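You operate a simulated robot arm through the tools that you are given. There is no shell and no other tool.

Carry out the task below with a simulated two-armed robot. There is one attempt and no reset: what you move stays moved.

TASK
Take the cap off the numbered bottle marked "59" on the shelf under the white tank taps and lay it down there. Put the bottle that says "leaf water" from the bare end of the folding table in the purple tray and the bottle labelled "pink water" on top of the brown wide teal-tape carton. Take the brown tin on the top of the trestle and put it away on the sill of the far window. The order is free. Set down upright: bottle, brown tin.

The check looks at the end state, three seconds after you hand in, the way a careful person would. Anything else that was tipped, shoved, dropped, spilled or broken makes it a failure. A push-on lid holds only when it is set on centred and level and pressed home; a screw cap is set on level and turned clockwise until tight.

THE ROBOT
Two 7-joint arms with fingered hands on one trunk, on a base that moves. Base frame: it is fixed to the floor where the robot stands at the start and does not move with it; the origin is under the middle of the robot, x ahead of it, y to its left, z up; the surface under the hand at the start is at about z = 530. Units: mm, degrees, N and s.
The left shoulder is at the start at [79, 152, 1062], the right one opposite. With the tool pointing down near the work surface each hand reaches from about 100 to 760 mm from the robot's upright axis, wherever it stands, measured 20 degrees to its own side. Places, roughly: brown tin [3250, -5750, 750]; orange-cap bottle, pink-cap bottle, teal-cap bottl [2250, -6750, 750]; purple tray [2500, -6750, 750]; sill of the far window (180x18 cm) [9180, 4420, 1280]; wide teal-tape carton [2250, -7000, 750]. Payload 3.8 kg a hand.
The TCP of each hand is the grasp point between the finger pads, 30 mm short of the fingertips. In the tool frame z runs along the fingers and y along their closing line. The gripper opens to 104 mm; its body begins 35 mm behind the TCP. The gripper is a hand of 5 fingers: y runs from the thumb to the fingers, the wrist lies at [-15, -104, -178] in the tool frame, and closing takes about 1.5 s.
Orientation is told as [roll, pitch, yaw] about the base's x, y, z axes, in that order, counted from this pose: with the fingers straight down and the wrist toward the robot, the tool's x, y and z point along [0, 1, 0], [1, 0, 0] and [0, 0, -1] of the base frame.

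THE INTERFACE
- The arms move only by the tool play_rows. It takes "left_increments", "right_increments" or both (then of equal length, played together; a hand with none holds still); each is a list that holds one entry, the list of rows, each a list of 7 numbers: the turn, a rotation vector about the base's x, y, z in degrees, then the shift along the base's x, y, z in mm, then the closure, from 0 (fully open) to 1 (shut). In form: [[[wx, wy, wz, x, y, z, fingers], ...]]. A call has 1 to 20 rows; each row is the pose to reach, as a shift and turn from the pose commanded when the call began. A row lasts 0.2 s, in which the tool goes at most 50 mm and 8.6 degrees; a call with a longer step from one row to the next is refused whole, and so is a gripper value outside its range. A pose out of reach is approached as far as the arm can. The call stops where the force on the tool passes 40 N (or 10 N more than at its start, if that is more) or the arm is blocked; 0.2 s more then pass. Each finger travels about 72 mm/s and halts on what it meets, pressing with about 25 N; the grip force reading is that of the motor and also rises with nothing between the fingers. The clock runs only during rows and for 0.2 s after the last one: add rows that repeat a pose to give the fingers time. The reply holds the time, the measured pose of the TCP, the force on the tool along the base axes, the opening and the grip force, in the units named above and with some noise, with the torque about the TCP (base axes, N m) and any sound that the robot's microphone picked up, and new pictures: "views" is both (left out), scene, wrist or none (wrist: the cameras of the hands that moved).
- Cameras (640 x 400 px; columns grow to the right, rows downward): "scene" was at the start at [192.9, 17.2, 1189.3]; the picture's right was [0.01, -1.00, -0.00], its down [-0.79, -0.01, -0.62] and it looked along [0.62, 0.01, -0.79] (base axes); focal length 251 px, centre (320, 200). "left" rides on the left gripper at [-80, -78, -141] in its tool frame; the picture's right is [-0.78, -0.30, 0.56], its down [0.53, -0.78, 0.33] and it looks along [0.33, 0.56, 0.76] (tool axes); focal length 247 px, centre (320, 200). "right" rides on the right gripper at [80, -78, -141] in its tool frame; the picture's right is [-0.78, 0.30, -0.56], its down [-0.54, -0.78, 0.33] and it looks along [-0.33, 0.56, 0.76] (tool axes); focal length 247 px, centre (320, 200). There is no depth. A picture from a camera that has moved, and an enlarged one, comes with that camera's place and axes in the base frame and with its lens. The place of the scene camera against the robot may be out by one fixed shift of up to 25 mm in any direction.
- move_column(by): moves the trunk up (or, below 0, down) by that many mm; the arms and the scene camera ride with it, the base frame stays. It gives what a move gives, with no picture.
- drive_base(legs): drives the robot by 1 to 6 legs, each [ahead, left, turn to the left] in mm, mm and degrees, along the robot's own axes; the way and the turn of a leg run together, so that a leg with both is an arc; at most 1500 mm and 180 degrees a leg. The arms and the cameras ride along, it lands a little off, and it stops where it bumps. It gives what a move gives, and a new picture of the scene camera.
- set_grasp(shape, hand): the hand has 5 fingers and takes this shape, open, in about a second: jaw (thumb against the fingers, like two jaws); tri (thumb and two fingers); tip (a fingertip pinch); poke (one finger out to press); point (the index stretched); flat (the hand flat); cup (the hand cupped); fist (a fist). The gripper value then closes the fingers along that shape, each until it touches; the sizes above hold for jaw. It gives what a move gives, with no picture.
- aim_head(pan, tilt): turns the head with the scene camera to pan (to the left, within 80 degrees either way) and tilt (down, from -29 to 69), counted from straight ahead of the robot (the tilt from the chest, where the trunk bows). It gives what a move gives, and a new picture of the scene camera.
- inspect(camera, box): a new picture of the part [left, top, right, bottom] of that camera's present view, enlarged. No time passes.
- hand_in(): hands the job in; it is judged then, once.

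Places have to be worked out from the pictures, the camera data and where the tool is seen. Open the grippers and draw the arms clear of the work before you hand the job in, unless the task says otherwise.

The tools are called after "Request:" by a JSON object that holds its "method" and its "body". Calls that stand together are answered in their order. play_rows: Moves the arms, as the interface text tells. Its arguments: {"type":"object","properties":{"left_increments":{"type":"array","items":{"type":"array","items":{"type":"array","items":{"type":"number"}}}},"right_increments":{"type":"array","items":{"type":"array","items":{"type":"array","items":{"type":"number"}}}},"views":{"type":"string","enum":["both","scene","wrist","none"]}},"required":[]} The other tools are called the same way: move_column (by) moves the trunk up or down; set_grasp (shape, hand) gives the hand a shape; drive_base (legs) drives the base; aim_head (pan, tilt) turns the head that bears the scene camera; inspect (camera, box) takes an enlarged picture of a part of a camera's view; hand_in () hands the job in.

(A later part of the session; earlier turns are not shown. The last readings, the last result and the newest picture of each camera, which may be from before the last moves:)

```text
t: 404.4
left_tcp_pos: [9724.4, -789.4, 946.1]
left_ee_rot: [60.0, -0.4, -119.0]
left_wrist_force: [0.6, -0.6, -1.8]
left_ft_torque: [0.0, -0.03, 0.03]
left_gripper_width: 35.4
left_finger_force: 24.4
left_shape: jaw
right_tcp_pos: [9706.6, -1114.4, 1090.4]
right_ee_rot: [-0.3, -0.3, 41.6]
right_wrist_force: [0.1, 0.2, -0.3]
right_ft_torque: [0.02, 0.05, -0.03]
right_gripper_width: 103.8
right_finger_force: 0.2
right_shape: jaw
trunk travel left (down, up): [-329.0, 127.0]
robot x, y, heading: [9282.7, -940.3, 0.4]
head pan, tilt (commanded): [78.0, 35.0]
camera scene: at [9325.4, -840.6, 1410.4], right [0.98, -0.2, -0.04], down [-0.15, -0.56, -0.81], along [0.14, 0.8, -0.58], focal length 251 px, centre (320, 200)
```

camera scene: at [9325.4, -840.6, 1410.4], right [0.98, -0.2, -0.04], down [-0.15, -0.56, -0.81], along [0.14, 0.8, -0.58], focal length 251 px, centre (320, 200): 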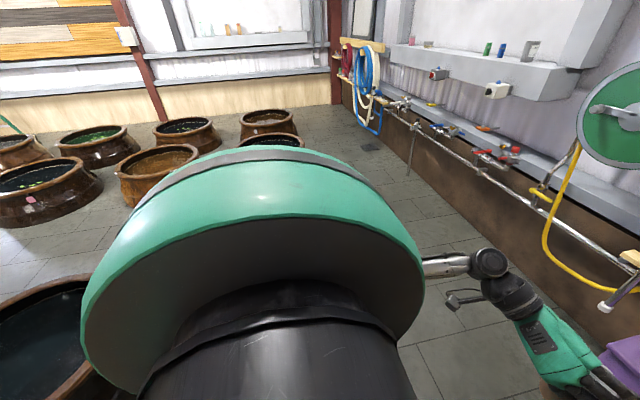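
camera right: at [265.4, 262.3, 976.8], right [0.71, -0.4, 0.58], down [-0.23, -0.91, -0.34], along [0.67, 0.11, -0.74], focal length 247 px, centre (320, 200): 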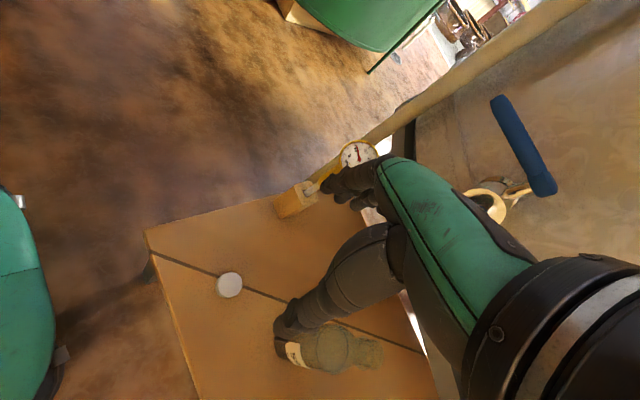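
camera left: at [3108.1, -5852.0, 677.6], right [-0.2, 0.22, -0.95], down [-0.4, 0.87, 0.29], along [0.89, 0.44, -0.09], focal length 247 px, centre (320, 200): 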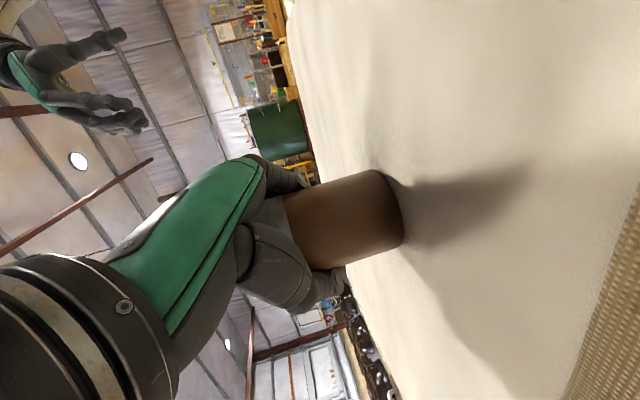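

The lane between the last jars (right edge x≈9620–9700) and the pipes (x≈10400) is wide enough. I will go through it facing west so that no elbow points at the wall, so first I turn left 180° here.

Request:
{"method": "aim_head", "body": {"pan": 0, "tilt": 25}}

Request:
{"method": "drive_base", "body": {"legs": [[0, 0, 90], [0, 0, 90]]}}

```text
t: 405.9
left_tcp_pos: [9725.2, -788.2, 947.2]
left_ee_rot: [60.0, -0.4, -119.0]
left_wrist_force: [-0.5, 0.8, -1.6]
left_ft_torque: [0.01, 0.03, 0.04]
left_gripper_width: 35.6
left_finger_force: 25.7
left_shape: jaw
right_tcp_pos: [9707.6, -1113.6, 1090.9]
right_ee_rot: [-0.3, -0.3, 41.7]
right_wrist_force: [-0.2, -0.2, 1.1]
right_ft_torque: [0.0, 0.02, -0.02]
right_gripper_width: 103.8
right_finger_force: 0.0
right_shape: jaw
trunk travel left (down, up): [-329.0, 127.0]
robot x, y, heading: [9281.8, -945.8, 0.3]
head pan, tilt (commanded): [0.0, 25.0]
camera scene: at [9400.5, -926.1, 1422.8], right [0.01, -1.0, 0.0], down [-0.46, 0.0, -0.89], along [0.89, 0.01, -0.46], focal length 251 px, centre (320, 200)
```

scene: 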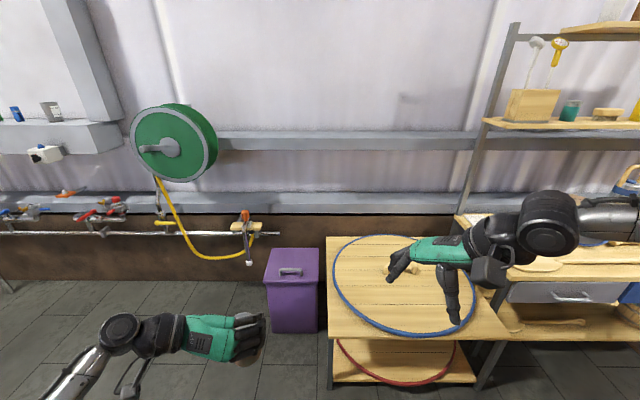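

```text
t: 413.9
left_tcp_pos: [8841.0, -1087.3, 946.9]
left_ee_rot: [60.0, -0.5, 59.6]
left_wrist_force: [0.4, 0.4, -1.7]
left_ft_torque: [-0.03, 0.02, 0.02]
left_gripper_width: 35.6
left_finger_force: 24.9
left_shape: jaw
right_tcp_pos: [8866.5, -762.7, 1090.4]
right_ee_rot: [-0.3, -0.4, -139.6]
right_wrist_force: [-0.5, -0.3, -0.4]
right_ft_torque: [-0.01, 0.01, 0.03]
right_gripper_width: 104.0
right_finger_force: 0.1
right_shape: jaw
trunk travel left (down, up): [-329.0, 127.0]
robot x, y, heading: [9285.2, -944.2, 178.8]
head pan, tilt (commanded): [0.0, 25.0]
camera scene: at [9175.3, -925.3, 1422.8], right [0.02, 1.0, 0.0], down [0.46, -0.01, -0.89], along [-0.89, 0.01, -0.46], focal length 251 px, centre (320, 200)
```

scene: 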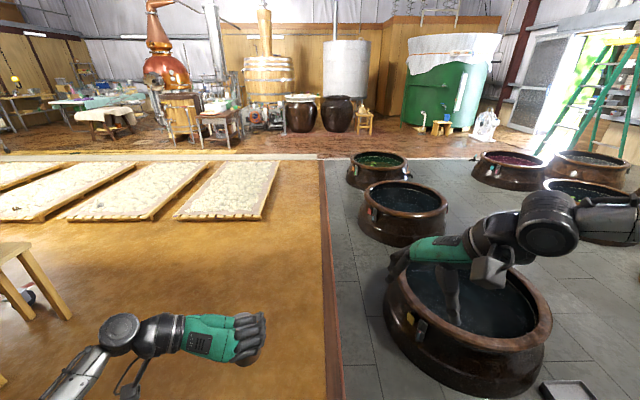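

Facing west now. I back up and slide diagonally into the east lane, clear of the table corner, the bin and the last jar.

Request:
{"method": "drive_base", "body": {"legs": [[-500, 0, 1.2], [-200, -300, 0]]}}

Request:
{"method": "aim_head", "body": {"pan": -60, "tilt": 25}}

```text
t: 417.6
left_tcp_pos: [9345.0, -1039.9, 946.1]
left_ee_rot: [59.8, -0.6, 60.3]
left_wrist_force: [0.2, -0.5, -1.8]
left_ft_torque: [0.0, 0.0, 0.0]
left_gripper_width: 35.5
left_finger_force: 24.8
left_shape: jaw
right_tcp_pos: [9366.8, -715.4, 1088.8]
right_ee_rot: [-0.4, -0.3, -138.9]
right_wrist_force: [0.3, 0.3, -0.8]
right_ft_torque: [-0.01, 0.0, -0.01]
right_gripper_width: 103.9
right_finger_force: 0.1
right_shape: jaw
trunk travel left (down, up): [-329.0, 127.0]
robot x, y, heading: [9787.3, -887.2, 179.8]
head pan, tilt (commanded): [0.0, 25.0]
stopped in leg 2: the robot was blocked; the commanded pose is now the measured one
camera scene: at [9676.2, -873.1, 1422.6], right [0.0, 1.0, 0.0], down [0.46, 0.0, -0.89], along [-0.89, 0.0, -0.46], focal length 251 px, centre (320, 200)
```

scene: 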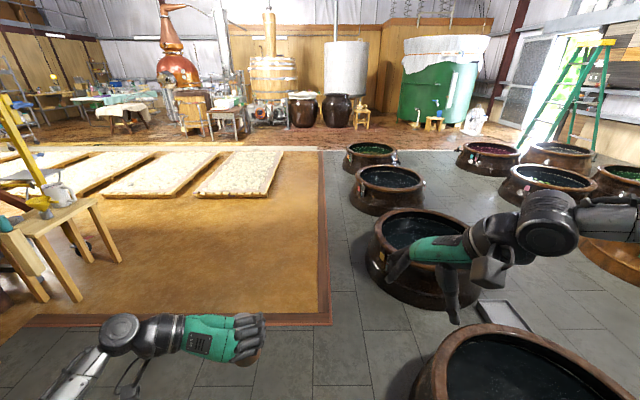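

```text
t: 418.9
left_tcp_pos: [9346.3, -1038.0, 946.8]
left_ee_rot: [59.9, -0.5, 60.3]
left_wrist_force: [0.2, -0.3, -2.3]
left_ft_torque: [0.02, -0.01, 0.03]
left_gripper_width: 35.4
left_finger_force: 24.9
left_shape: jaw
right_tcp_pos: [9369.9, -714.2, 1090.0]
right_ee_rot: [-0.3, -0.4, -139.1]
right_wrist_force: [0.5, -0.3, -0.6]
right_ft_torque: [0.02, -0.01, -0.02]
right_gripper_width: 103.9
right_finger_force: 0.0
right_shape: jaw
trunk travel left (down, up): [-329.0, 127.0]
robot x, y, heading: [9792.7, -888.6, 179.7]
head pan, tilt (commanded): [-60.0, 25.0]
camera scene: at [9725.1, -793.1, 1424.9], right [0.87, 0.5, 0.04], down [0.25, -0.37, -0.9], along [-0.43, 0.79, -0.44], focal length 251 px, centre (320, 200)
```

scene: 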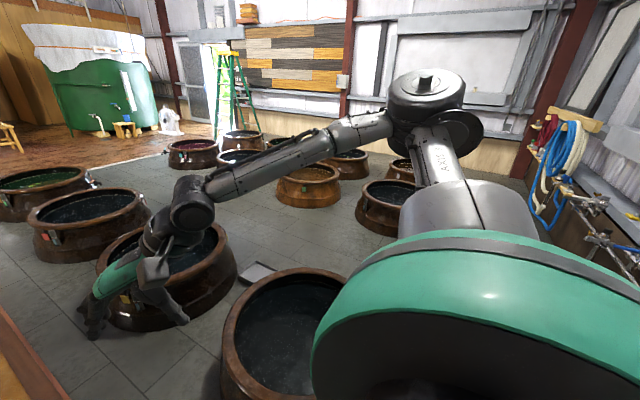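

The rear of the base met the low wooden table corner, it seems; the base is longer toward its back. I move west again, turn to face north so the narrow side fits the lane, and tuck the right arm inward.

Request:
{"method": "drive_base", "body": {"legs": [[230, 50, 0], [0, 0, -90]]}}

Request:
{"method": "play_rows", "body": {"right_increments": [[[0, 0, 0, -30, 5, 0, 0], [0, 0, 0, -60, 10, 0, 0], [0, 0, 0, -90, 15, 0, 0], [0, 0, 0, -120, 20, 0, 0], [0, 0, 0, -145, 25, 0, 0], [0, 0, 0, -145, 25, 0, 0]]], "views": "none"}}

Request:
{"method": "aim_head", "body": {"pan": -45, "tilt": 30}}

```text
t: 424.5
left_tcp_pos: [9419.3, -495.4, 946.8]
left_ee_rot: [59.9, -0.4, -31.2]
left_wrist_force: [0.1, -1.2, -2.1]
left_ft_torque: [0.02, 0.01, 0.02]
left_gripper_width: 35.4
left_finger_force: 25.5
left_shape: jaw
right_tcp_pos: [9743.4, -524.3, 1090.8]
right_ee_rot: [-0.5, -0.4, 129.4]
right_wrist_force: [0.3, -0.7, 0.2]
right_ft_torque: [-0.01, 0.04, 0.0]
right_gripper_width: 104.0
right_finger_force: 0.1
right_shape: jaw
trunk travel left (down, up): [-329.0, 127.0]
robot x, y, heading: [9556.2, -938.0, 88.5]
head pan, tilt (commanded): [-60.0, 25.0]
camera scene: at [9641.7, -859.2, 1424.9], right [0.47, -0.88, 0.04], down [-0.37, -0.24, -0.9], along [0.8, 0.41, -0.44], focal length 251 px, centre (320, 200)
```

scene: 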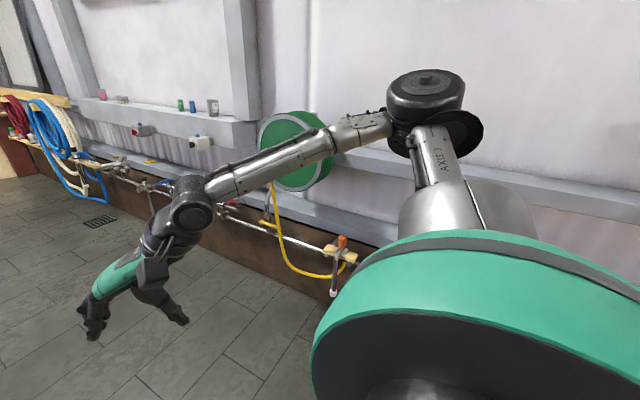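

```text
t: 425.9
left_tcp_pos: [9420.4, -495.2, 946.4]
left_ee_rot: [60.1, -0.4, -31.3]
left_wrist_force: [1.5, 0.2, -1.2]
left_ft_torque: [0.02, -0.02, 0.01]
left_gripper_width: 35.1
left_finger_force: 25.4
left_shape: jaw
right_tcp_pos: [9598.5, -499.1, 1090.7]
right_ee_rot: [-0.3, -0.4, 129.4]
right_wrist_force: [0.5, -1.0, 0.5]
right_ft_torque: [-0.01, -0.02, 0.0]
right_gripper_width: 103.9
right_finger_force: 0.1
right_shape: jaw
trunk travel left (down, up): [-329.0, 127.0]
robot x, y, heading: [9556.4, -936.2, 88.3]
head pan, tilt (commanded): [-60.0, 25.0]
```

```text
t: 426.7
left_tcp_pos: [9419.5, -494.0, 946.5]
left_ee_rot: [60.0, -0.6, -31.2]
left_wrist_force: [1.2, 0.7, -1.0]
left_ft_torque: [-0.01, -0.01, 0.0]
left_gripper_width: 35.5
left_finger_force: 25.4
left_shape: jaw
right_tcp_pos: [9599.8, -498.6, 1090.6]
right_ee_rot: [-0.4, -0.3, 129.4]
right_wrist_force: [-0.2, 1.0, -0.1]
right_ft_torque: [0.01, 0.02, -0.03]
right_gripper_width: 103.8
right_finger_force: 0.1
right_shape: jaw
trunk travel left (down, up): [-329.0, 127.0]
robot x, y, heading: [9557.9, -937.1, 88.3]
head pan, tilt (commanded): [-45.0, 30.0]
camera scene: at [9626.4, -841.3, 1416.2], right [0.68, -0.73, 0.03], down [-0.37, -0.38, -0.85], along [0.63, 0.57, -0.53], focal length 251 px, centre (320, 200)
```

scene: 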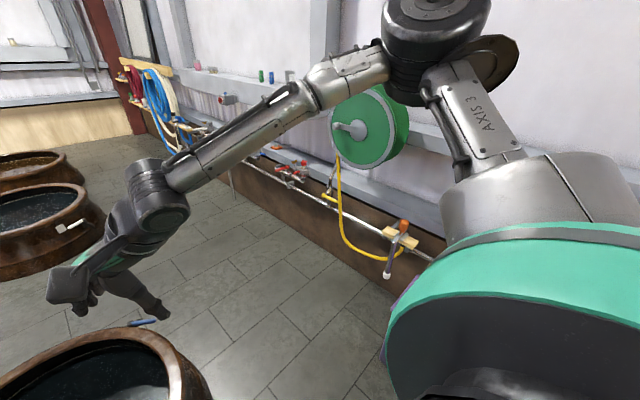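

Jar 4's right edge is at x≈9700 near y −260, and the lane beyond is free. I strafe right to x≈9880 and go forward in steps.

Request:
{"method": "drive_base", "body": {"legs": [[0, -325, 1.5], [300, 0, 0], [250, -90, 0]]}}

```text
t: 428.6
left_tcp_pos: [9655.2, -482.8, 946.3]
left_ee_rot: [60.0, -0.6, -33.3]
left_wrist_force: [-1.0, -0.1, -1.9]
left_ft_torque: [0.05, -0.04, -0.04]
left_gripper_width: 35.2
left_finger_force: 25.0
left_shape: jaw
right_tcp_pos: [9835.2, -492.8, 1091.2]
right_ee_rot: [-0.4, -0.3, 127.5]
right_wrist_force: [-0.2, 1.4, 0.1]
right_ft_torque: [-0.05, 0.0, -0.01]
right_gripper_width: 103.9
right_finger_force: 0.1
right_shape: jaw
trunk travel left (down, up): [-329.0, 127.0]
robot x, y, heading: [9778.7, -932.5, 86.3]
head pan, tilt (commanded): [-45.0, 30.0]
stopped in leg 1: the robot was blocked; the commanded pose is now the measured one
camera scene: at [9849.6, -836.2, 1416.2], right [0.66, -0.75, 0.03], down [-0.38, -0.37, -0.85], along [0.65, 0.55, -0.53], focal length 251 px, centre (320, 200)
```

scene: 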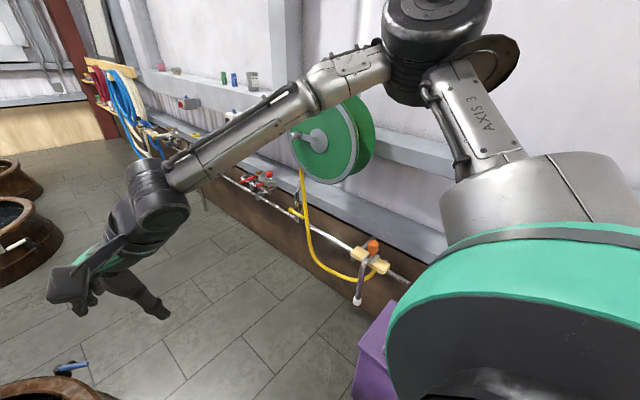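

Blocked again at x≈9779, so something on the right is closer than I thought. I look down to the right to see it.

Request:
{"method": "aim_head", "body": {"pan": -80, "tilt": 45}}

Request:
{"method": "aim_head", "body": {"pan": -62, "tilt": 62}}

Request:
{"method": "inspect", "body": {"camera": "right", "box": [0, 0, 640, 400]}}

```text
t: 429.6
left_tcp_pos: [9658.6, -483.3, 948.1]
left_ee_rot: [59.8, -0.4, -33.3]
left_wrist_force: [-0.7, 0.6, -2.4]
left_ft_torque: [0.04, 0.0, 0.03]
left_gripper_width: 35.0
left_finger_force: 24.6
left_shape: jaw
right_tcp_pos: [9838.2, -494.5, 1092.6]
right_ee_rot: [-0.3, -0.5, 127.5]
right_wrist_force: [0.0, 0.1, 0.3]
right_ft_torque: [-0.02, 0.01, -0.02]
right_gripper_width: 104.1
right_finger_force: 0.0
right_shape: jaw
trunk travel left (down, up): [-329.0, 127.0]
robot x, y, heading: [9777.0, -933.6, 86.5]
head pan, tilt (commanded): [-80.0, 45.0]
camera scene: at [9865.8, -889.2, 1395.7], right [0.11, -0.99, 0.04], down [-0.71, -0.11, -0.7], along [0.7, 0.05, -0.71], focal length 251 px, centre (320, 200)
```

scene: 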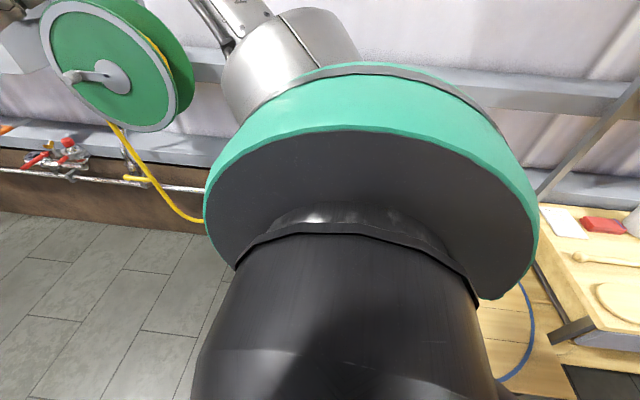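

```text
t: 430.4
left_tcp_pos: [9656.4, -483.0, 946.8]
left_ee_rot: [59.9, -0.4, -33.2]
left_wrist_force: [-0.4, 0.3, -2.1]
left_ft_torque: [-0.01, 0.03, 0.0]
left_gripper_width: 35.3
left_finger_force: 25.0
left_shape: jaw
right_tcp_pos: [9836.4, -494.1, 1091.8]
right_ee_rot: [-0.4, -0.4, 127.4]
right_wrist_force: [-0.6, 0.2, -0.9]
right_ft_torque: [-0.02, 0.0, -0.01]
right_gripper_width: 103.9
right_finger_force: 0.1
right_shape: jaw
trunk travel left (down, up): [-329.0, 127.0]
robot x, y, heading: [9777.3, -933.3, 86.1]
head pan, tilt (commanded): [-62.0, 62.0]
camera scene: at [9841.9, -871.8, 1373.4], right [0.41, -0.91, 0.04], down [-0.81, -0.38, -0.45], along [0.43, 0.15, -0.89], focal length 251 px, centre (320, 200)
```

scene: 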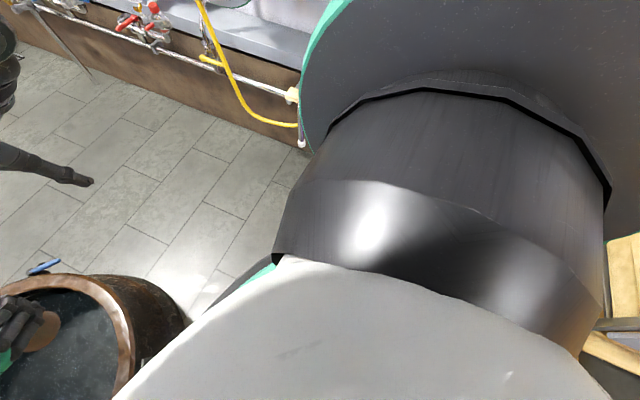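

```text
1.00 times, centred on (320, 200) of right (not enlarged: the box is as wide or as high as the picture)
camera zoom: at [9820.6, -605.6, 1231.6], right [0.44, 0.7, 0.56], down [0.9, -0.29, -0.33], along [-0.07, 0.65, -0.76], focal length 247 px, centre (320, 200)
```

zoom: 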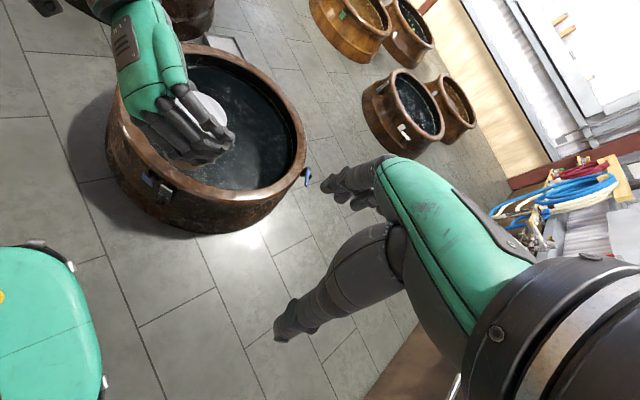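

The low wooden table's corner is at about (10040, −950), which leaves no safe squeeze past jar 4. The aisle between the first and second jar rows (y≈300–1300) is wide, so I will go back west and take that. First I step away from the table and turn west.

Request:
{"method": "aim_head", "body": {"pan": 0, "tilt": 22}}

Request:
{"method": "drive_base", "body": {"legs": [[0, 230, 0], [0, 0, 93.7], [1400, 0, 0]]}}

```text
t: 431.8
left_tcp_pos: [9657.3, -481.9, 946.6]
left_ee_rot: [60.0, -0.4, -33.2]
left_wrist_force: [1.0, -0.3, -1.6]
left_ft_torque: [0.03, -0.01, 0.01]
left_gripper_width: 35.3
left_finger_force: 24.6
left_shape: jaw
right_tcp_pos: [9836.2, -494.0, 1091.5]
right_ee_rot: [-0.4, -0.4, 127.4]
right_wrist_force: [0.0, 0.0, 0.1]
right_ft_torque: [0.02, 0.0, 0.03]
right_gripper_width: 103.8
right_finger_force: 0.0
right_shape: jaw
trunk travel left (down, up): [-329.0, 127.0]
robot x, y, heading: [9779.5, -933.9, 86.5]
head pan, tilt (commanded): [0.0, 22.0]
camera scene: at [9789.9, -803.3, 1427.6], right [1.0, -0.07, 0.0], down [-0.03, -0.42, -0.91], along [0.06, 0.91, -0.42], focal length 251 px, centre (320, 200)
```

scene: 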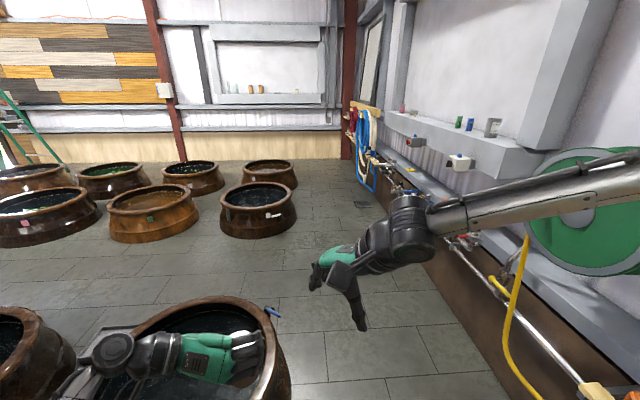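

```text
t: 444.1
left_tcp_pos: [7706.4, -1097.7, 947.1]
left_ee_rot: [59.9, -0.5, 61.2]
left_wrist_force: [-0.2, 0.0, -0.9]
left_ft_torque: [-0.01, 0.01, 0.0]
left_gripper_width: 35.0
left_finger_force: 24.5
left_shape: jaw
right_tcp_pos: [7703.1, -916.6, 1092.3]
right_ee_rot: [-0.4, -0.4, -138.1]
right_wrist_force: [-0.1, -0.2, 0.3]
right_ft_torque: [0.0, 0.0, 0.05]
right_gripper_width: 104.2
right_finger_force: 0.1
right_shape: jaw
trunk travel left (down, up): [-329.0, 127.0]
robot x, y, heading: [8149.0, -939.0, -179.2]
head pan, tilt (commanded): [0.0, 22.0]
camera scene: at [8035.8, -925.5, 1427.7], right [-0.01, 1.0, 0.0], down [0.42, 0.01, -0.91], along [-0.91, -0.01, -0.42], focal length 251 px, centre (320, 200)
```

scene: 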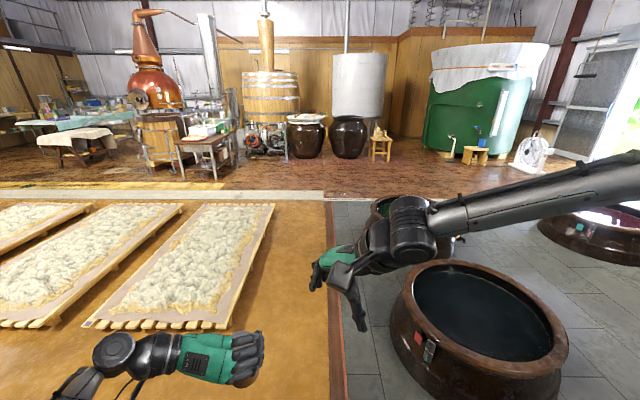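

The tin is still held and the view shows a wide lane beyond. I continue west to the end of the first jar row.

Request:
{"method": "drive_base", "body": {"legs": [[1500, 0, -0.8], [1500, 0, 0], [300, 0, 0]]}}

```text
t: 460.2
left_tcp_pos: [4397.7, -1067.1, 947.7]
left_ee_rot: [60.0, -0.4, 60.5]
left_wrist_force: [-0.1, 0.5, -1.9]
left_ft_torque: [0.01, -0.01, 0.06]
left_gripper_width: 35.3
left_finger_force: 24.8
left_shape: jaw
right_tcp_pos: [4396.1, -887.4, 1091.4]
right_ee_rot: [-0.4, -0.5, -138.8]
right_wrist_force: [0.7, -0.6, 1.0]
right_ft_torque: [-0.02, -0.02, -0.02]
right_gripper_width: 103.9
right_finger_force: 0.0
right_shape: jaw
trunk travel left (down, up): [-329.0, 127.0]
robot x, y, heading: [4838.6, -916.2, 179.9]
head pan, tilt (commanded): [0.0, 22.0]
camera scene: at [4729.2, -900.4, 1427.8], right [0.0, 1.0, 0.0], down [0.41, 0.0, -0.91], along [-0.91, 0.0, -0.41], focal length 251 px, centre (320, 200)
```

scene: 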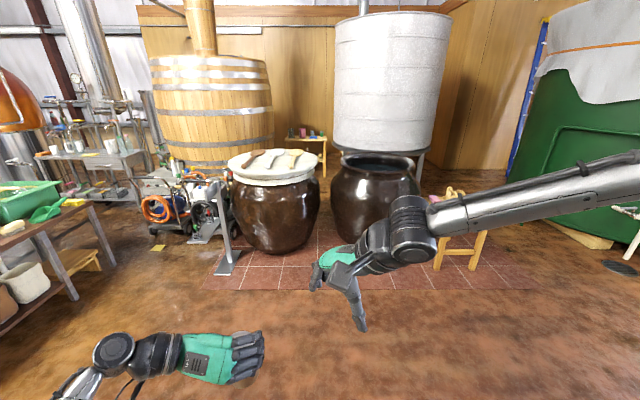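

I strafe right (north) to y≈800 and then turn to face east into the aisle.

Request:
{"method": "drive_base", "body": {"legs": [[0, -1450, 0], [0, -270, 0], [0, 0, -90], [0, 0, -90]]}}

```text
t: 476.5
left_tcp_pos: [5272.5, 948.8, 947.3]
left_ee_rot: [59.9, -0.5, -119.0]
left_wrist_force: [-0.5, -0.4, -1.5]
left_ft_torque: [0.02, 0.04, -0.01]
left_gripper_width: 34.5
left_finger_force: 25.4
left_shape: jaw
right_tcp_pos: [5276.0, 769.7, 1090.1]
right_ee_rot: [-0.3, -0.5, 41.8]
right_wrist_force: [0.3, -0.6, 0.8]
right_ft_torque: [0.0, 0.03, -0.03]
right_gripper_width: 104.2
right_finger_force: 0.1
right_shape: jaw
trunk travel left (down, up): [-329.0, 127.0]
robot x, y, heading: [4832.2, 790.8, 0.5]
head pan, tilt (commanded): [0.0, 22.0]
camera scene: at [4951.3, 810.1, 1427.6], right [0.01, -1.0, 0.0], down [-0.42, 0.0, -0.91], along [0.91, 0.01, -0.42], focal length 251 px, centre (320, 200)
```

scene: 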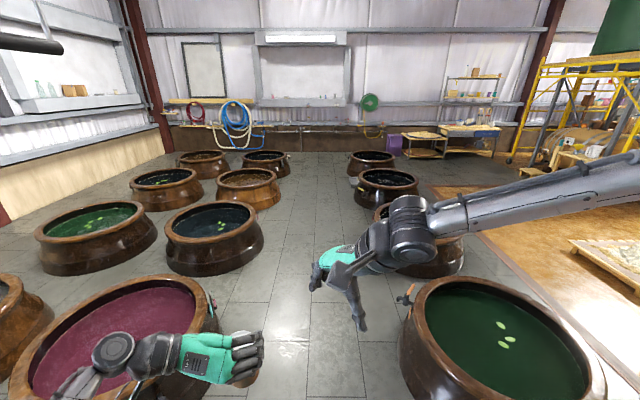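

The aisle between the two rows is free, about 1 m wide with its centre near y≈870. I drive east along it.

Request:
{"method": "drive_base", "body": {"legs": [[1450, 80, -0.5], [1500, 0, 0], [1500, 0, 0]]}}

```text
t: 497.4
left_tcp_pos: [9650.3, 1023.7, 946.3]
left_ee_rot: [59.9, -0.5, -120.1]
left_wrist_force: [-0.5, 0.7, -0.9]
left_ft_torque: [-0.02, 0.02, 0.02]
left_gripper_width: 34.3
left_finger_force: 24.9
left_shape: jaw
right_tcp_pos: [9648.3, 843.8, 1091.7]
right_ee_rot: [-0.4, -0.4, 40.7]
right_wrist_force: [-0.5, -0.5, 0.0]
right_ft_torque: [0.01, -0.01, 0.01]
right_gripper_width: 103.9
right_finger_force: 0.2
right_shape: jaw
trunk travel left (down, up): [-329.0, 127.0]
robot x, y, heading: [9208.0, 874.8, -0.4]
head pan, tilt (commanded): [0.0, 22.0]
camera scene: at [9323.8, 891.7, 1427.7], right [-0.01, -1.0, 0.0], down [-0.42, 0.0, -0.91], along [0.91, -0.01, -0.42], focal length 251 px, centre (320, 200)
```

scene: 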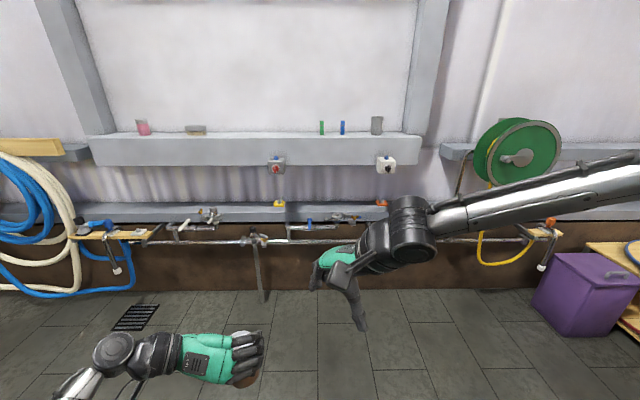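

At (9208, 875) the wall panel is at x≈10780. I turn left here to face north, then slide right into the east lane at x≈10040.

Request:
{"method": "drive_base", "body": {"legs": [[0, 0, 90.4], [0, -830, 0]]}}

```text
t: 505.7
left_tcp_pos: [9889.2, 1310.7, 946.1]
left_ee_rot: [59.9, -0.4, -30.4]
left_wrist_force: [0.7, -0.7, -1.6]
left_ft_torque: [-0.01, -0.01, 0.01]
left_gripper_width: 34.2
left_finger_force: 24.8
left_shape: jaw
right_tcp_pos: [10068.9, 1309.2, 1091.6]
right_ee_rot: [-0.4, -0.4, 130.3]
right_wrist_force: [0.1, 0.0, 0.0]
right_ft_torque: [-0.02, 0.01, 0.0]
right_gripper_width: 104.1
right_finger_force: 0.1
right_shape: jaw
trunk travel left (down, up): [-329.0, 127.0]
robot x, y, heading: [10035.6, 866.0, 89.3]
head pan, tilt (commanded): [0.0, 22.0]
camera scene: at [10038.5, 997.1, 1427.6], right [1.0, -0.02, 0.0], down [-0.01, -0.42, -0.91], along [0.01, 0.91, -0.42], focal length 251 px, centre (320, 200)
```

scene: 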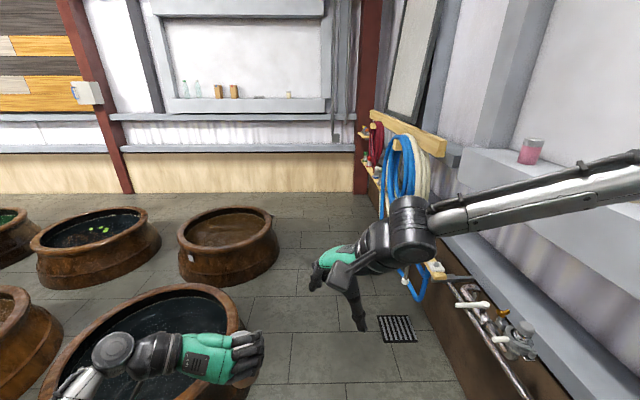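

Facing north in the lane, the window with its sill is ahead to the left. I shift 65 mm left to keep the right elbow off the hoses and drive forward 1.4 m.

Request:
{"method": "drive_base", "body": {"legs": [[0, 65, 0.7], [1400, 0, 0]]}}

```text
t: 513.2
left_tcp_pos: [9815.6, 2704.0, 945.1]
left_ee_rot: [59.9, -0.3, -29.2]
left_wrist_force: [0.4, -0.3, -0.4]
left_ft_torque: [0.02, 0.04, 0.02]
left_gripper_width: 34.1
left_finger_force: 24.4
left_shape: jaw
right_tcp_pos: [9996.0, 2705.9, 1092.2]
right_ee_rot: [-0.4, -0.4, 131.5]
right_wrist_force: [-0.8, -0.9, 0.4]
right_ft_torque: [0.01, 0.02, 0.02]
right_gripper_width: 104.0
right_finger_force: 0.1
right_shape: jaw
trunk travel left (down, up): [-329.0, 127.0]
robot x, y, heading: [9964.2, 2262.1, 90.3]
head pan, tilt (commanded): [0.0, 22.0]
camera scene: at [9972.4, 2393.3, 1427.7], right [1.0, 0.01, 0.0], down [0.0, -0.42, -0.91], along [0.0, 0.91, -0.42], focal length 251 px, centre (320, 200)
```

scene: 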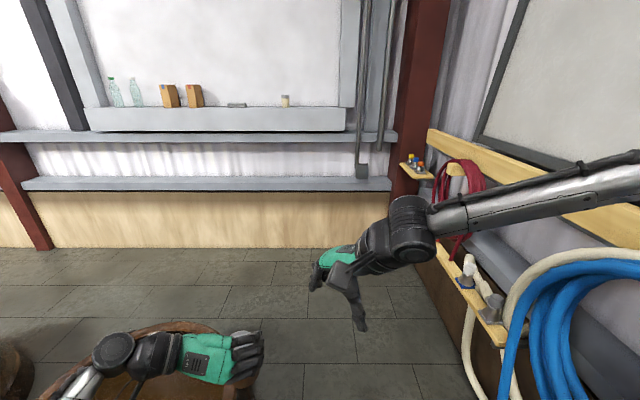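

The sill is seen from x≈8270 to 10150 with its front edge at y≈4330, and the right end beyond the small jar (x≈9720) is free. Before approaching I lower the right hand and bring it back beside the body, so it stays away from the wall.

Request:
{"method": "play_rows", "body": {"right_increments": [[[0, 0, 0, 10, -10, -45, 0], [0, 0, 0, 20, -20, -90, 0], [0, 0, 0, 40, -30, -135, 0], [0, 0, 0, 60, -50, -175, 0], [0, 0, 0, 85, -80, -200, 0], [0, 0, 0, 110, -115, -200, 0], [0, 0, 0, 135, -150, -200, 0], [0, 0, 0, 150, -185, -200, 0], [0, 0, 0, 150, -185, -200, 0]]]}}

```text
refused: row 3 steps farther than a row can; nothing moved
```

Request:
{"method": "play_rows", "body": {"right_increments": [[[0, 0, 0, 10, -10, -42, 0], [0, 0, 0, 20, -20, -84, 0], [0, 0, 0, 35, -30, -126, 0], [0, 0, 0, 50, -45, -165, 0], [0, 0, 0, 70, -70, -195, 0], [0, 0, 0, 95, -105, -200, 0], [0, 0, 0, 120, -140, -200, 0], [0, 0, 0, 140, -175, -200, 0], [0, 0, 0, 150, -190, -200, 0], [0, 0, 0, 150, -190, -200, 0]]]}}

```text
t: 515.4
left_tcp_pos: [9814.8, 2703.9, 947.0]
left_ee_rot: [59.9, -0.4, -29.1]
left_wrist_force: [0.5, -0.3, -1.2]
left_ft_torque: [0.03, -0.03, -0.05]
left_gripper_width: 33.7
left_finger_force: 25.5
left_shape: jaw
right_tcp_pos: [10146.7, 2519.1, 887.9]
right_ee_rot: [-0.4, -0.4, 131.6]
right_wrist_force: [0.3, -0.4, 0.5]
right_ft_torque: [-0.02, 0.0, 0.01]
right_gripper_width: 104.0
right_finger_force: 0.0
right_shape: jaw
trunk travel left (down, up): [-329.0, 127.0]
robot x, y, heading: [9971.6, 2266.9, 90.4]
head pan, tilt (commanded): [0.0, 22.0]
camera scene: at [9972.3, 2394.2, 1427.6], right [1.0, 0.01, 0.0], down [0.0, -0.42, -0.91], along [0.0, 0.91, -0.42], focal length 251 px, centre (320, 200)
camera right: at [10139.7, 2405.2, 1029.4], right [0.38, 0.73, 0.56], down [0.92, -0.22, -0.34], along [-0.12, 0.64, -0.76], focal length 247 px, centre (320, 200)
```

scene: 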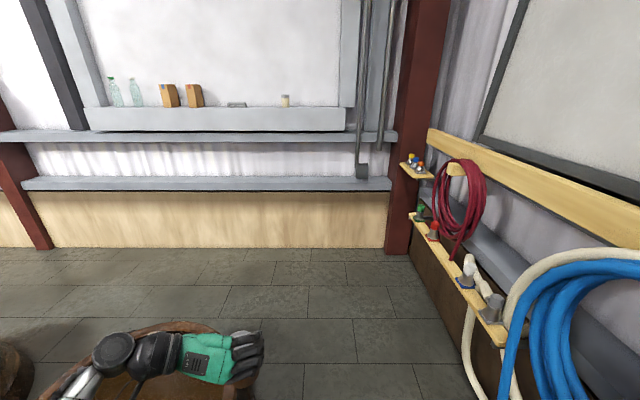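
right: 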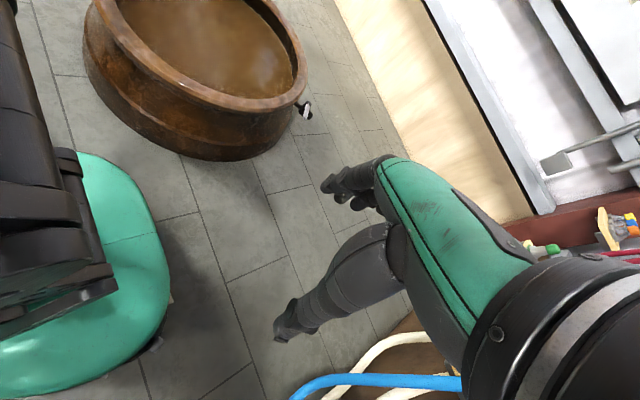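

The left grip width has crept from 35.5 to 33.7 mm, so I check how the tin sits in the hand.

Request:
{"method": "inspect", "body": {"camera": "left", "box": [210, 100, 470, 340]}}

Request:
{"method": "inspect", "body": {"camera": "scene", "box": [150, 300, 320, 400]}}

```text
1.67 times, centred on (340, 220) of left
camera zoom: at [9668.4, 2600.3, 947.7], right [-0.21, 0.22, -0.95], down [-0.41, 0.87, 0.29], along [0.89, 0.45, -0.09], focal length 412 px, centre (287, 167)
```

zoom: 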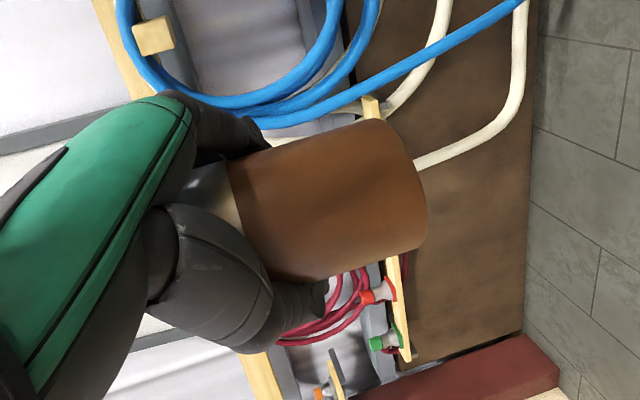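

```text
3.76 times, centred on (235, 350) of scene
camera zoom: at [9972.3, 2394.2, 1427.6], right [1.0, 0.01, 0.0], down [0.0, -0.42, -0.91], along [0.0, 0.91, -0.42], focal length 946 px, centre (640, -365)
```

zoom: 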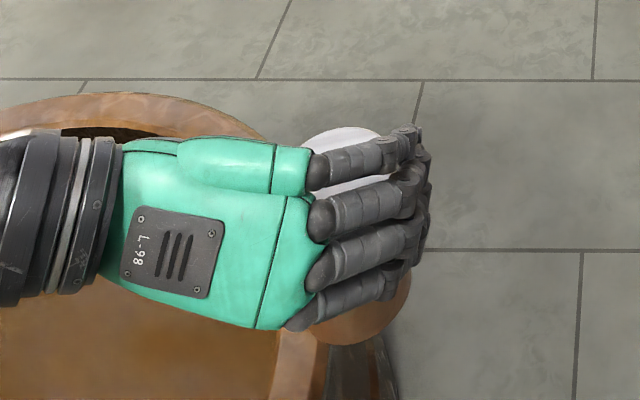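

The tin sits unchanged in the hand. I raise the trunk to the top and lift the left hand well above sill height.

Request:
{"method": "move_column", "body": {"by": 125}}

Request:
{"method": "play_rows", "body": {"left_increments": [[[0, 0, 0, 0, 0, 42, 1], [0, 0, 0, 0, 0, 85, 1], [0, 0, 0, 0, 0, 128, 1], [0, 0, 0, 0, 0, 170, 1], [0, 0, 0, 0, 0, 213, 1], [0, 0, 0, 0, 5, 256, 1], [0, 0, 0, 0, 10, 298, 1], [0, 0, 0, 0, 15, 325, 1], [0, 0, 0, 0, 15, 325, 1]]]}}

```text
t: 517.0
left_tcp_pos: [9817.1, 2704.1, 1072.3]
left_ee_rot: [59.9, -0.6, -29.3]
left_wrist_force: [-0.1, 0.3, -1.1]
left_ft_torque: [0.02, -0.03, 0.01]
left_gripper_width: 34.3
left_finger_force: 25.1
left_shape: jaw
right_tcp_pos: [10146.1, 2516.1, 1015.8]
right_ee_rot: [-0.3, -0.4, 131.6]
right_wrist_force: [0.7, 0.3, -0.4]
right_ft_torque: [0.03, 0.01, 0.02]
right_gripper_width: 103.8
right_finger_force: 0.0
right_shape: jaw
trunk travel left (down, up): [-454.0, 2.0]
robot x, y, heading: [9969.9, 2268.3, 90.3]
head pan, tilt (commanded): [0.0, 22.0]
```

```text
t: 519.0
left_tcp_pos: [9817.4, 2719.8, 1397.8]
left_ee_rot: [59.9, -0.5, -29.2]
left_wrist_force: [-0.2, 0.1, -1.8]
left_ft_torque: [0.02, 0.03, 0.04]
left_gripper_width: 34.2
left_finger_force: 24.9
left_shape: jaw
right_tcp_pos: [10146.1, 2516.7, 1016.1]
right_ee_rot: [-0.3, -0.5, 131.5]
right_wrist_force: [-0.3, 0.4, 0.9]
right_ft_torque: [-0.01, 0.02, -0.03]
right_gripper_width: 103.9
right_finger_force: 0.0
right_shape: jaw
trunk travel left (down, up): [-454.0, 2.0]
robot x, y, heading: [9971.2, 2263.3, 90.2]
head pan, tilt (commanded): [0.0, 22.0]
camera scene: at [9972.5, 2373.2, 1558.7], right [1.0, 0.01, 0.0], down [0.0, -0.37, -0.93], along [-0.01, 0.93, -0.37], focal length 251 px, centre (320, 200)
camera left: at [9669.7, 2615.1, 1398.4], right [-0.21, 0.22, -0.95], down [-0.41, 0.87, 0.29], along [0.89, 0.45, -0.09], focal length 247 px, centre (320, 200)
```

scene: 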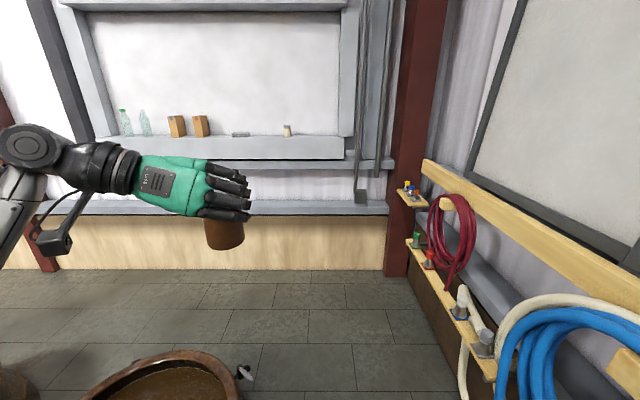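
left: 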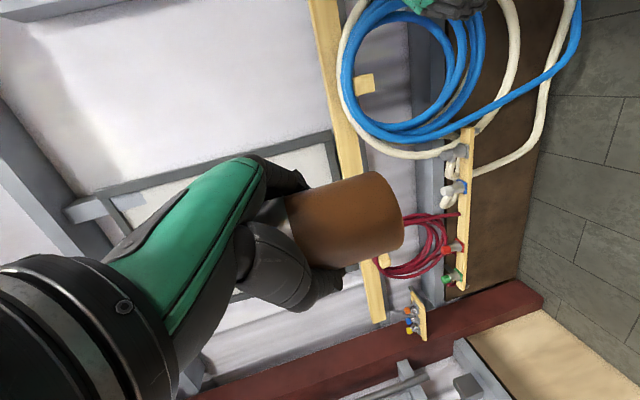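

The hand is well above sill height and everything else is clear. I drive forward 1.45 m toward the window.

Request:
{"method": "drive_base", "body": {"legs": [[1450, 0, 0]]}}

Request:
{"method": "inspect", "body": {"camera": "scene", "box": [150, 60, 470, 300]}}

Request:
{"method": "inspect", "body": {"camera": "left", "box": [0, 0, 640, 400]}}

```text
t: 526.3
left_tcp_pos: [9803.3, 4188.5, 1395.9]
left_ee_rot: [59.9, -0.4, -28.9]
left_wrist_force: [-0.2, -0.4, -1.7]
left_ft_torque: [0.01, 0.0, -0.02]
left_gripper_width: 33.6
left_finger_force: 25.4
left_shape: jaw
right_tcp_pos: [10132.9, 3986.1, 1016.7]
right_ee_rot: [-0.4, -0.4, 131.8]
right_wrist_force: [0.5, -0.7, -1.0]
right_ft_torque: [-0.01, -0.03, -0.02]
right_gripper_width: 104.0
right_finger_force: 0.1
right_shape: jaw
trunk travel left (down, up): [-454.0, 2.0]
robot x, y, heading: [9957.7, 3734.5, 90.9]
head pan, tilt (commanded): [0.0, 22.0]
camera scene: at [9960.7, 3843.2, 1558.8], right [1.0, 0.01, 0.0], down [0.0, -0.37, -0.93], along [-0.01, 0.93, -0.37], focal length 251 px, centre (320, 200)
```

scene: 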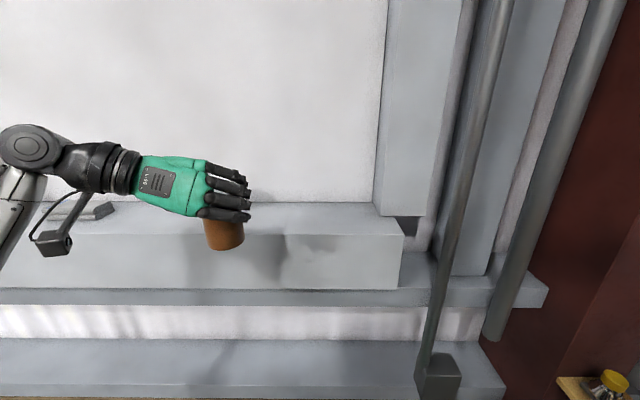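

```text
1.67 times, centred on (310, 180) of scene
camera zoom: at [9960.7, 3843.2, 1558.8], right [1.0, 0.01, 0.0], down [0.0, -0.37, -0.93], along [-0.01, 0.93, -0.37], focal length 419 px, centre (337, 233)
```

zoom: 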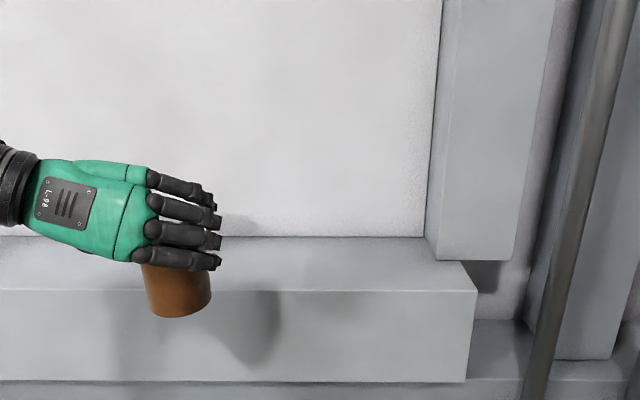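

```text
1.00 times, centred on (320, 200) of left (not enlarged: the box is as wide or as high as the picture)
camera zoom: at [9656.7, 4083.8, 1398.3], right [-0.21, 0.22, -0.95], down [-0.41, 0.86, 0.29], along [0.89, 0.45, -0.09], focal length 247 px, centre (320, 200)
```

zoom: 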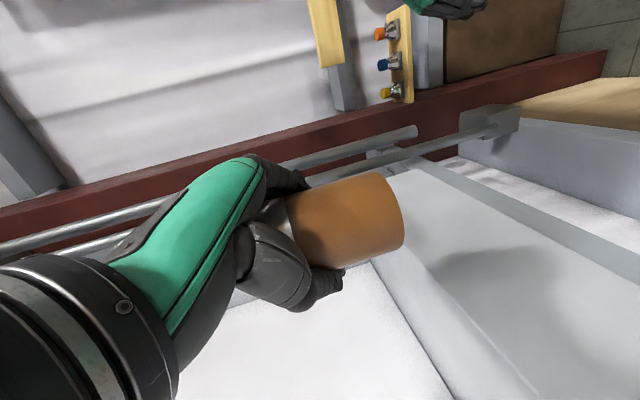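

The sill's top runs from y≈4332 to 4525 at z=1280, and its right part up to x≈10100 is free. I drive 60 mm closer and bring the tin over (9930, 4428), still above the sill.

Request:
{"method": "drive_base", "body": {"legs": [[60, 0, 0]]}}

Request:
{"method": "play_rows", "body": {"left_increments": [[[0, 0, 0, 30, 10, 0, 1], [0, 0, 0, 60, 22, 0, 1], [0, 0, 0, 90, 38, 0, 1], [0, 0, 0, 115, 65, 0, 1], [0, 0, 0, 127, 100, 0, 1], [0, 0, 0, 127, 135, 0, 1], [0, 0, 0, 127, 160, 0, 1], [0, 0, 0, 127, 178, 0, 1], [0, 0, 0, 127, 178, 0, 1]]]}}

Request:
{"method": "inspect", "body": {"camera": "scene", "box": [150, 60, 470, 300]}}

Request:
{"method": "inspect", "body": {"camera": "left", "box": [210, 100, 470, 340]}}

```text
t: 527.2
left_tcp_pos: [9803.1, 4237.0, 1400.2]
left_ee_rot: [60.5, -0.2, -28.9]
left_wrist_force: [-0.6, -0.4, -1.5]
left_ft_torque: [0.04, 0.02, 0.05]
left_gripper_width: 33.5
left_finger_force: 24.9
left_shape: jaw
right_tcp_pos: [10131.4, 4036.7, 1018.8]
right_ee_rot: [-0.6, -0.8, 131.8]
right_wrist_force: [-0.4, -0.8, 0.2]
right_ft_torque: [0.05, 0.02, -0.03]
right_gripper_width: 103.9
right_finger_force: 0.1
right_shape: jaw
trunk travel left (down, up): [-454.0, 2.0]
robot x, y, heading: [9954.9, 3795.2, 90.8]
head pan, tilt (commanded): [0.0, 22.0]
camera scene: at [9960.2, 3890.3, 1559.6], right [1.0, 0.01, 0.0], down [0.0, -0.37, -0.93], along [-0.01, 0.93, -0.37], focal length 251 px, centre (320, 200)
```

scene: 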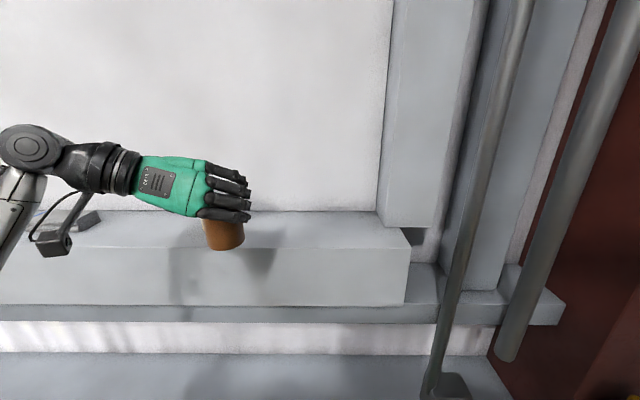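

```text
t: 529.2
left_tcp_pos: [9929.4, 4425.1, 1394.9]
left_ee_rot: [60.1, -0.4, -29.0]
left_wrist_force: [0.1, -1.1, -1.5]
left_ft_torque: [0.0, -0.01, -0.01]
left_gripper_width: 33.4
left_finger_force: 25.3
left_shape: jaw
right_tcp_pos: [10131.7, 4045.4, 1016.1]
right_ee_rot: [-0.3, -0.4, 131.8]
right_wrist_force: [0.1, 0.1, -0.7]
right_ft_torque: [-0.03, -0.02, -0.01]
right_gripper_width: 103.8
right_finger_force: 0.1
right_shape: jaw
trunk travel left (down, up): [-454.0, 2.0]
robot x, y, heading: [9955.3, 3794.0, 91.0]
head pan, tilt (commanded): [0.0, 22.0]
camera scene: at [9960.1, 3902.3, 1558.8], right [1.0, 0.01, 0.0], down [0.0, -0.37, -0.93], along [-0.01, 0.93, -0.37], focal length 251 px, centre (320, 200)
camera left: at [9782.9, 4320.3, 1396.9], right [-0.21, 0.22, -0.95], down [-0.41, 0.86, 0.29], along [0.89, 0.45, -0.09], focal length 247 px, centre (320, 200)
```

scene: 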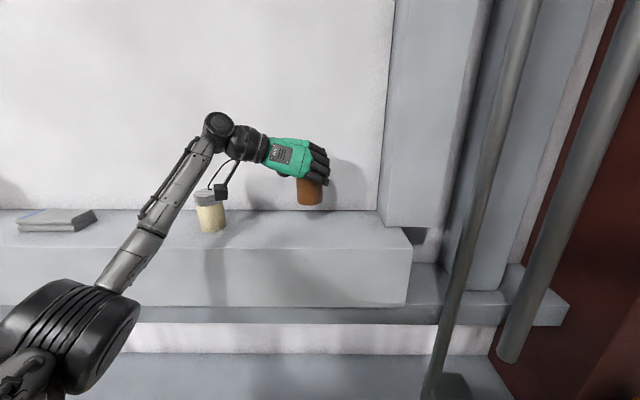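
left: 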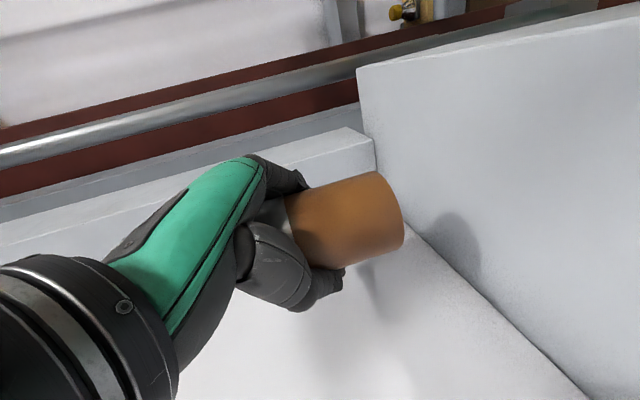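

```text
1.67 times, centred on (310, 180) of scene
camera zoom: at [9960.1, 3902.3, 1558.8], right [1.0, 0.01, 0.0], down [0.0, -0.37, -0.93], along [-0.01, 0.93, -0.37], focal length 419 px, centre (337, 233)
```

zoom: 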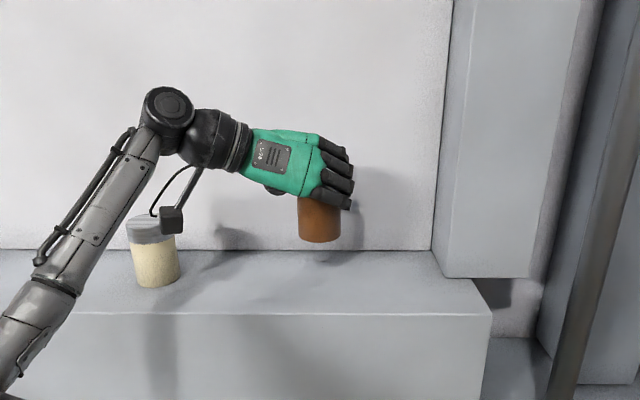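

```text
1.67 times, centred on (340, 220) of left
camera zoom: at [9782.9, 4320.3, 1396.9], right [-0.21, 0.22, -0.95], down [-0.41, 0.86, 0.29], along [0.89, 0.45, -0.09], focal length 412 px, centre (287, 167)
```

zoom: 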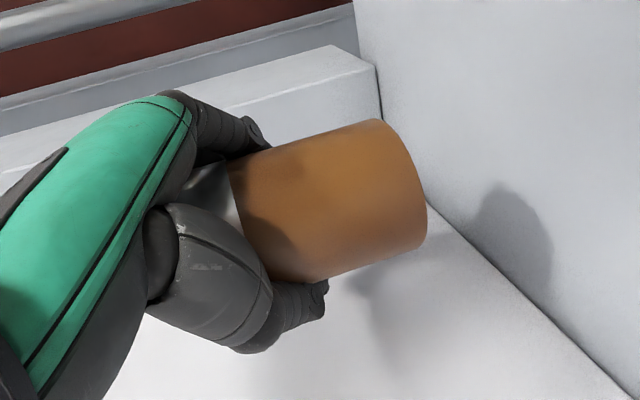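

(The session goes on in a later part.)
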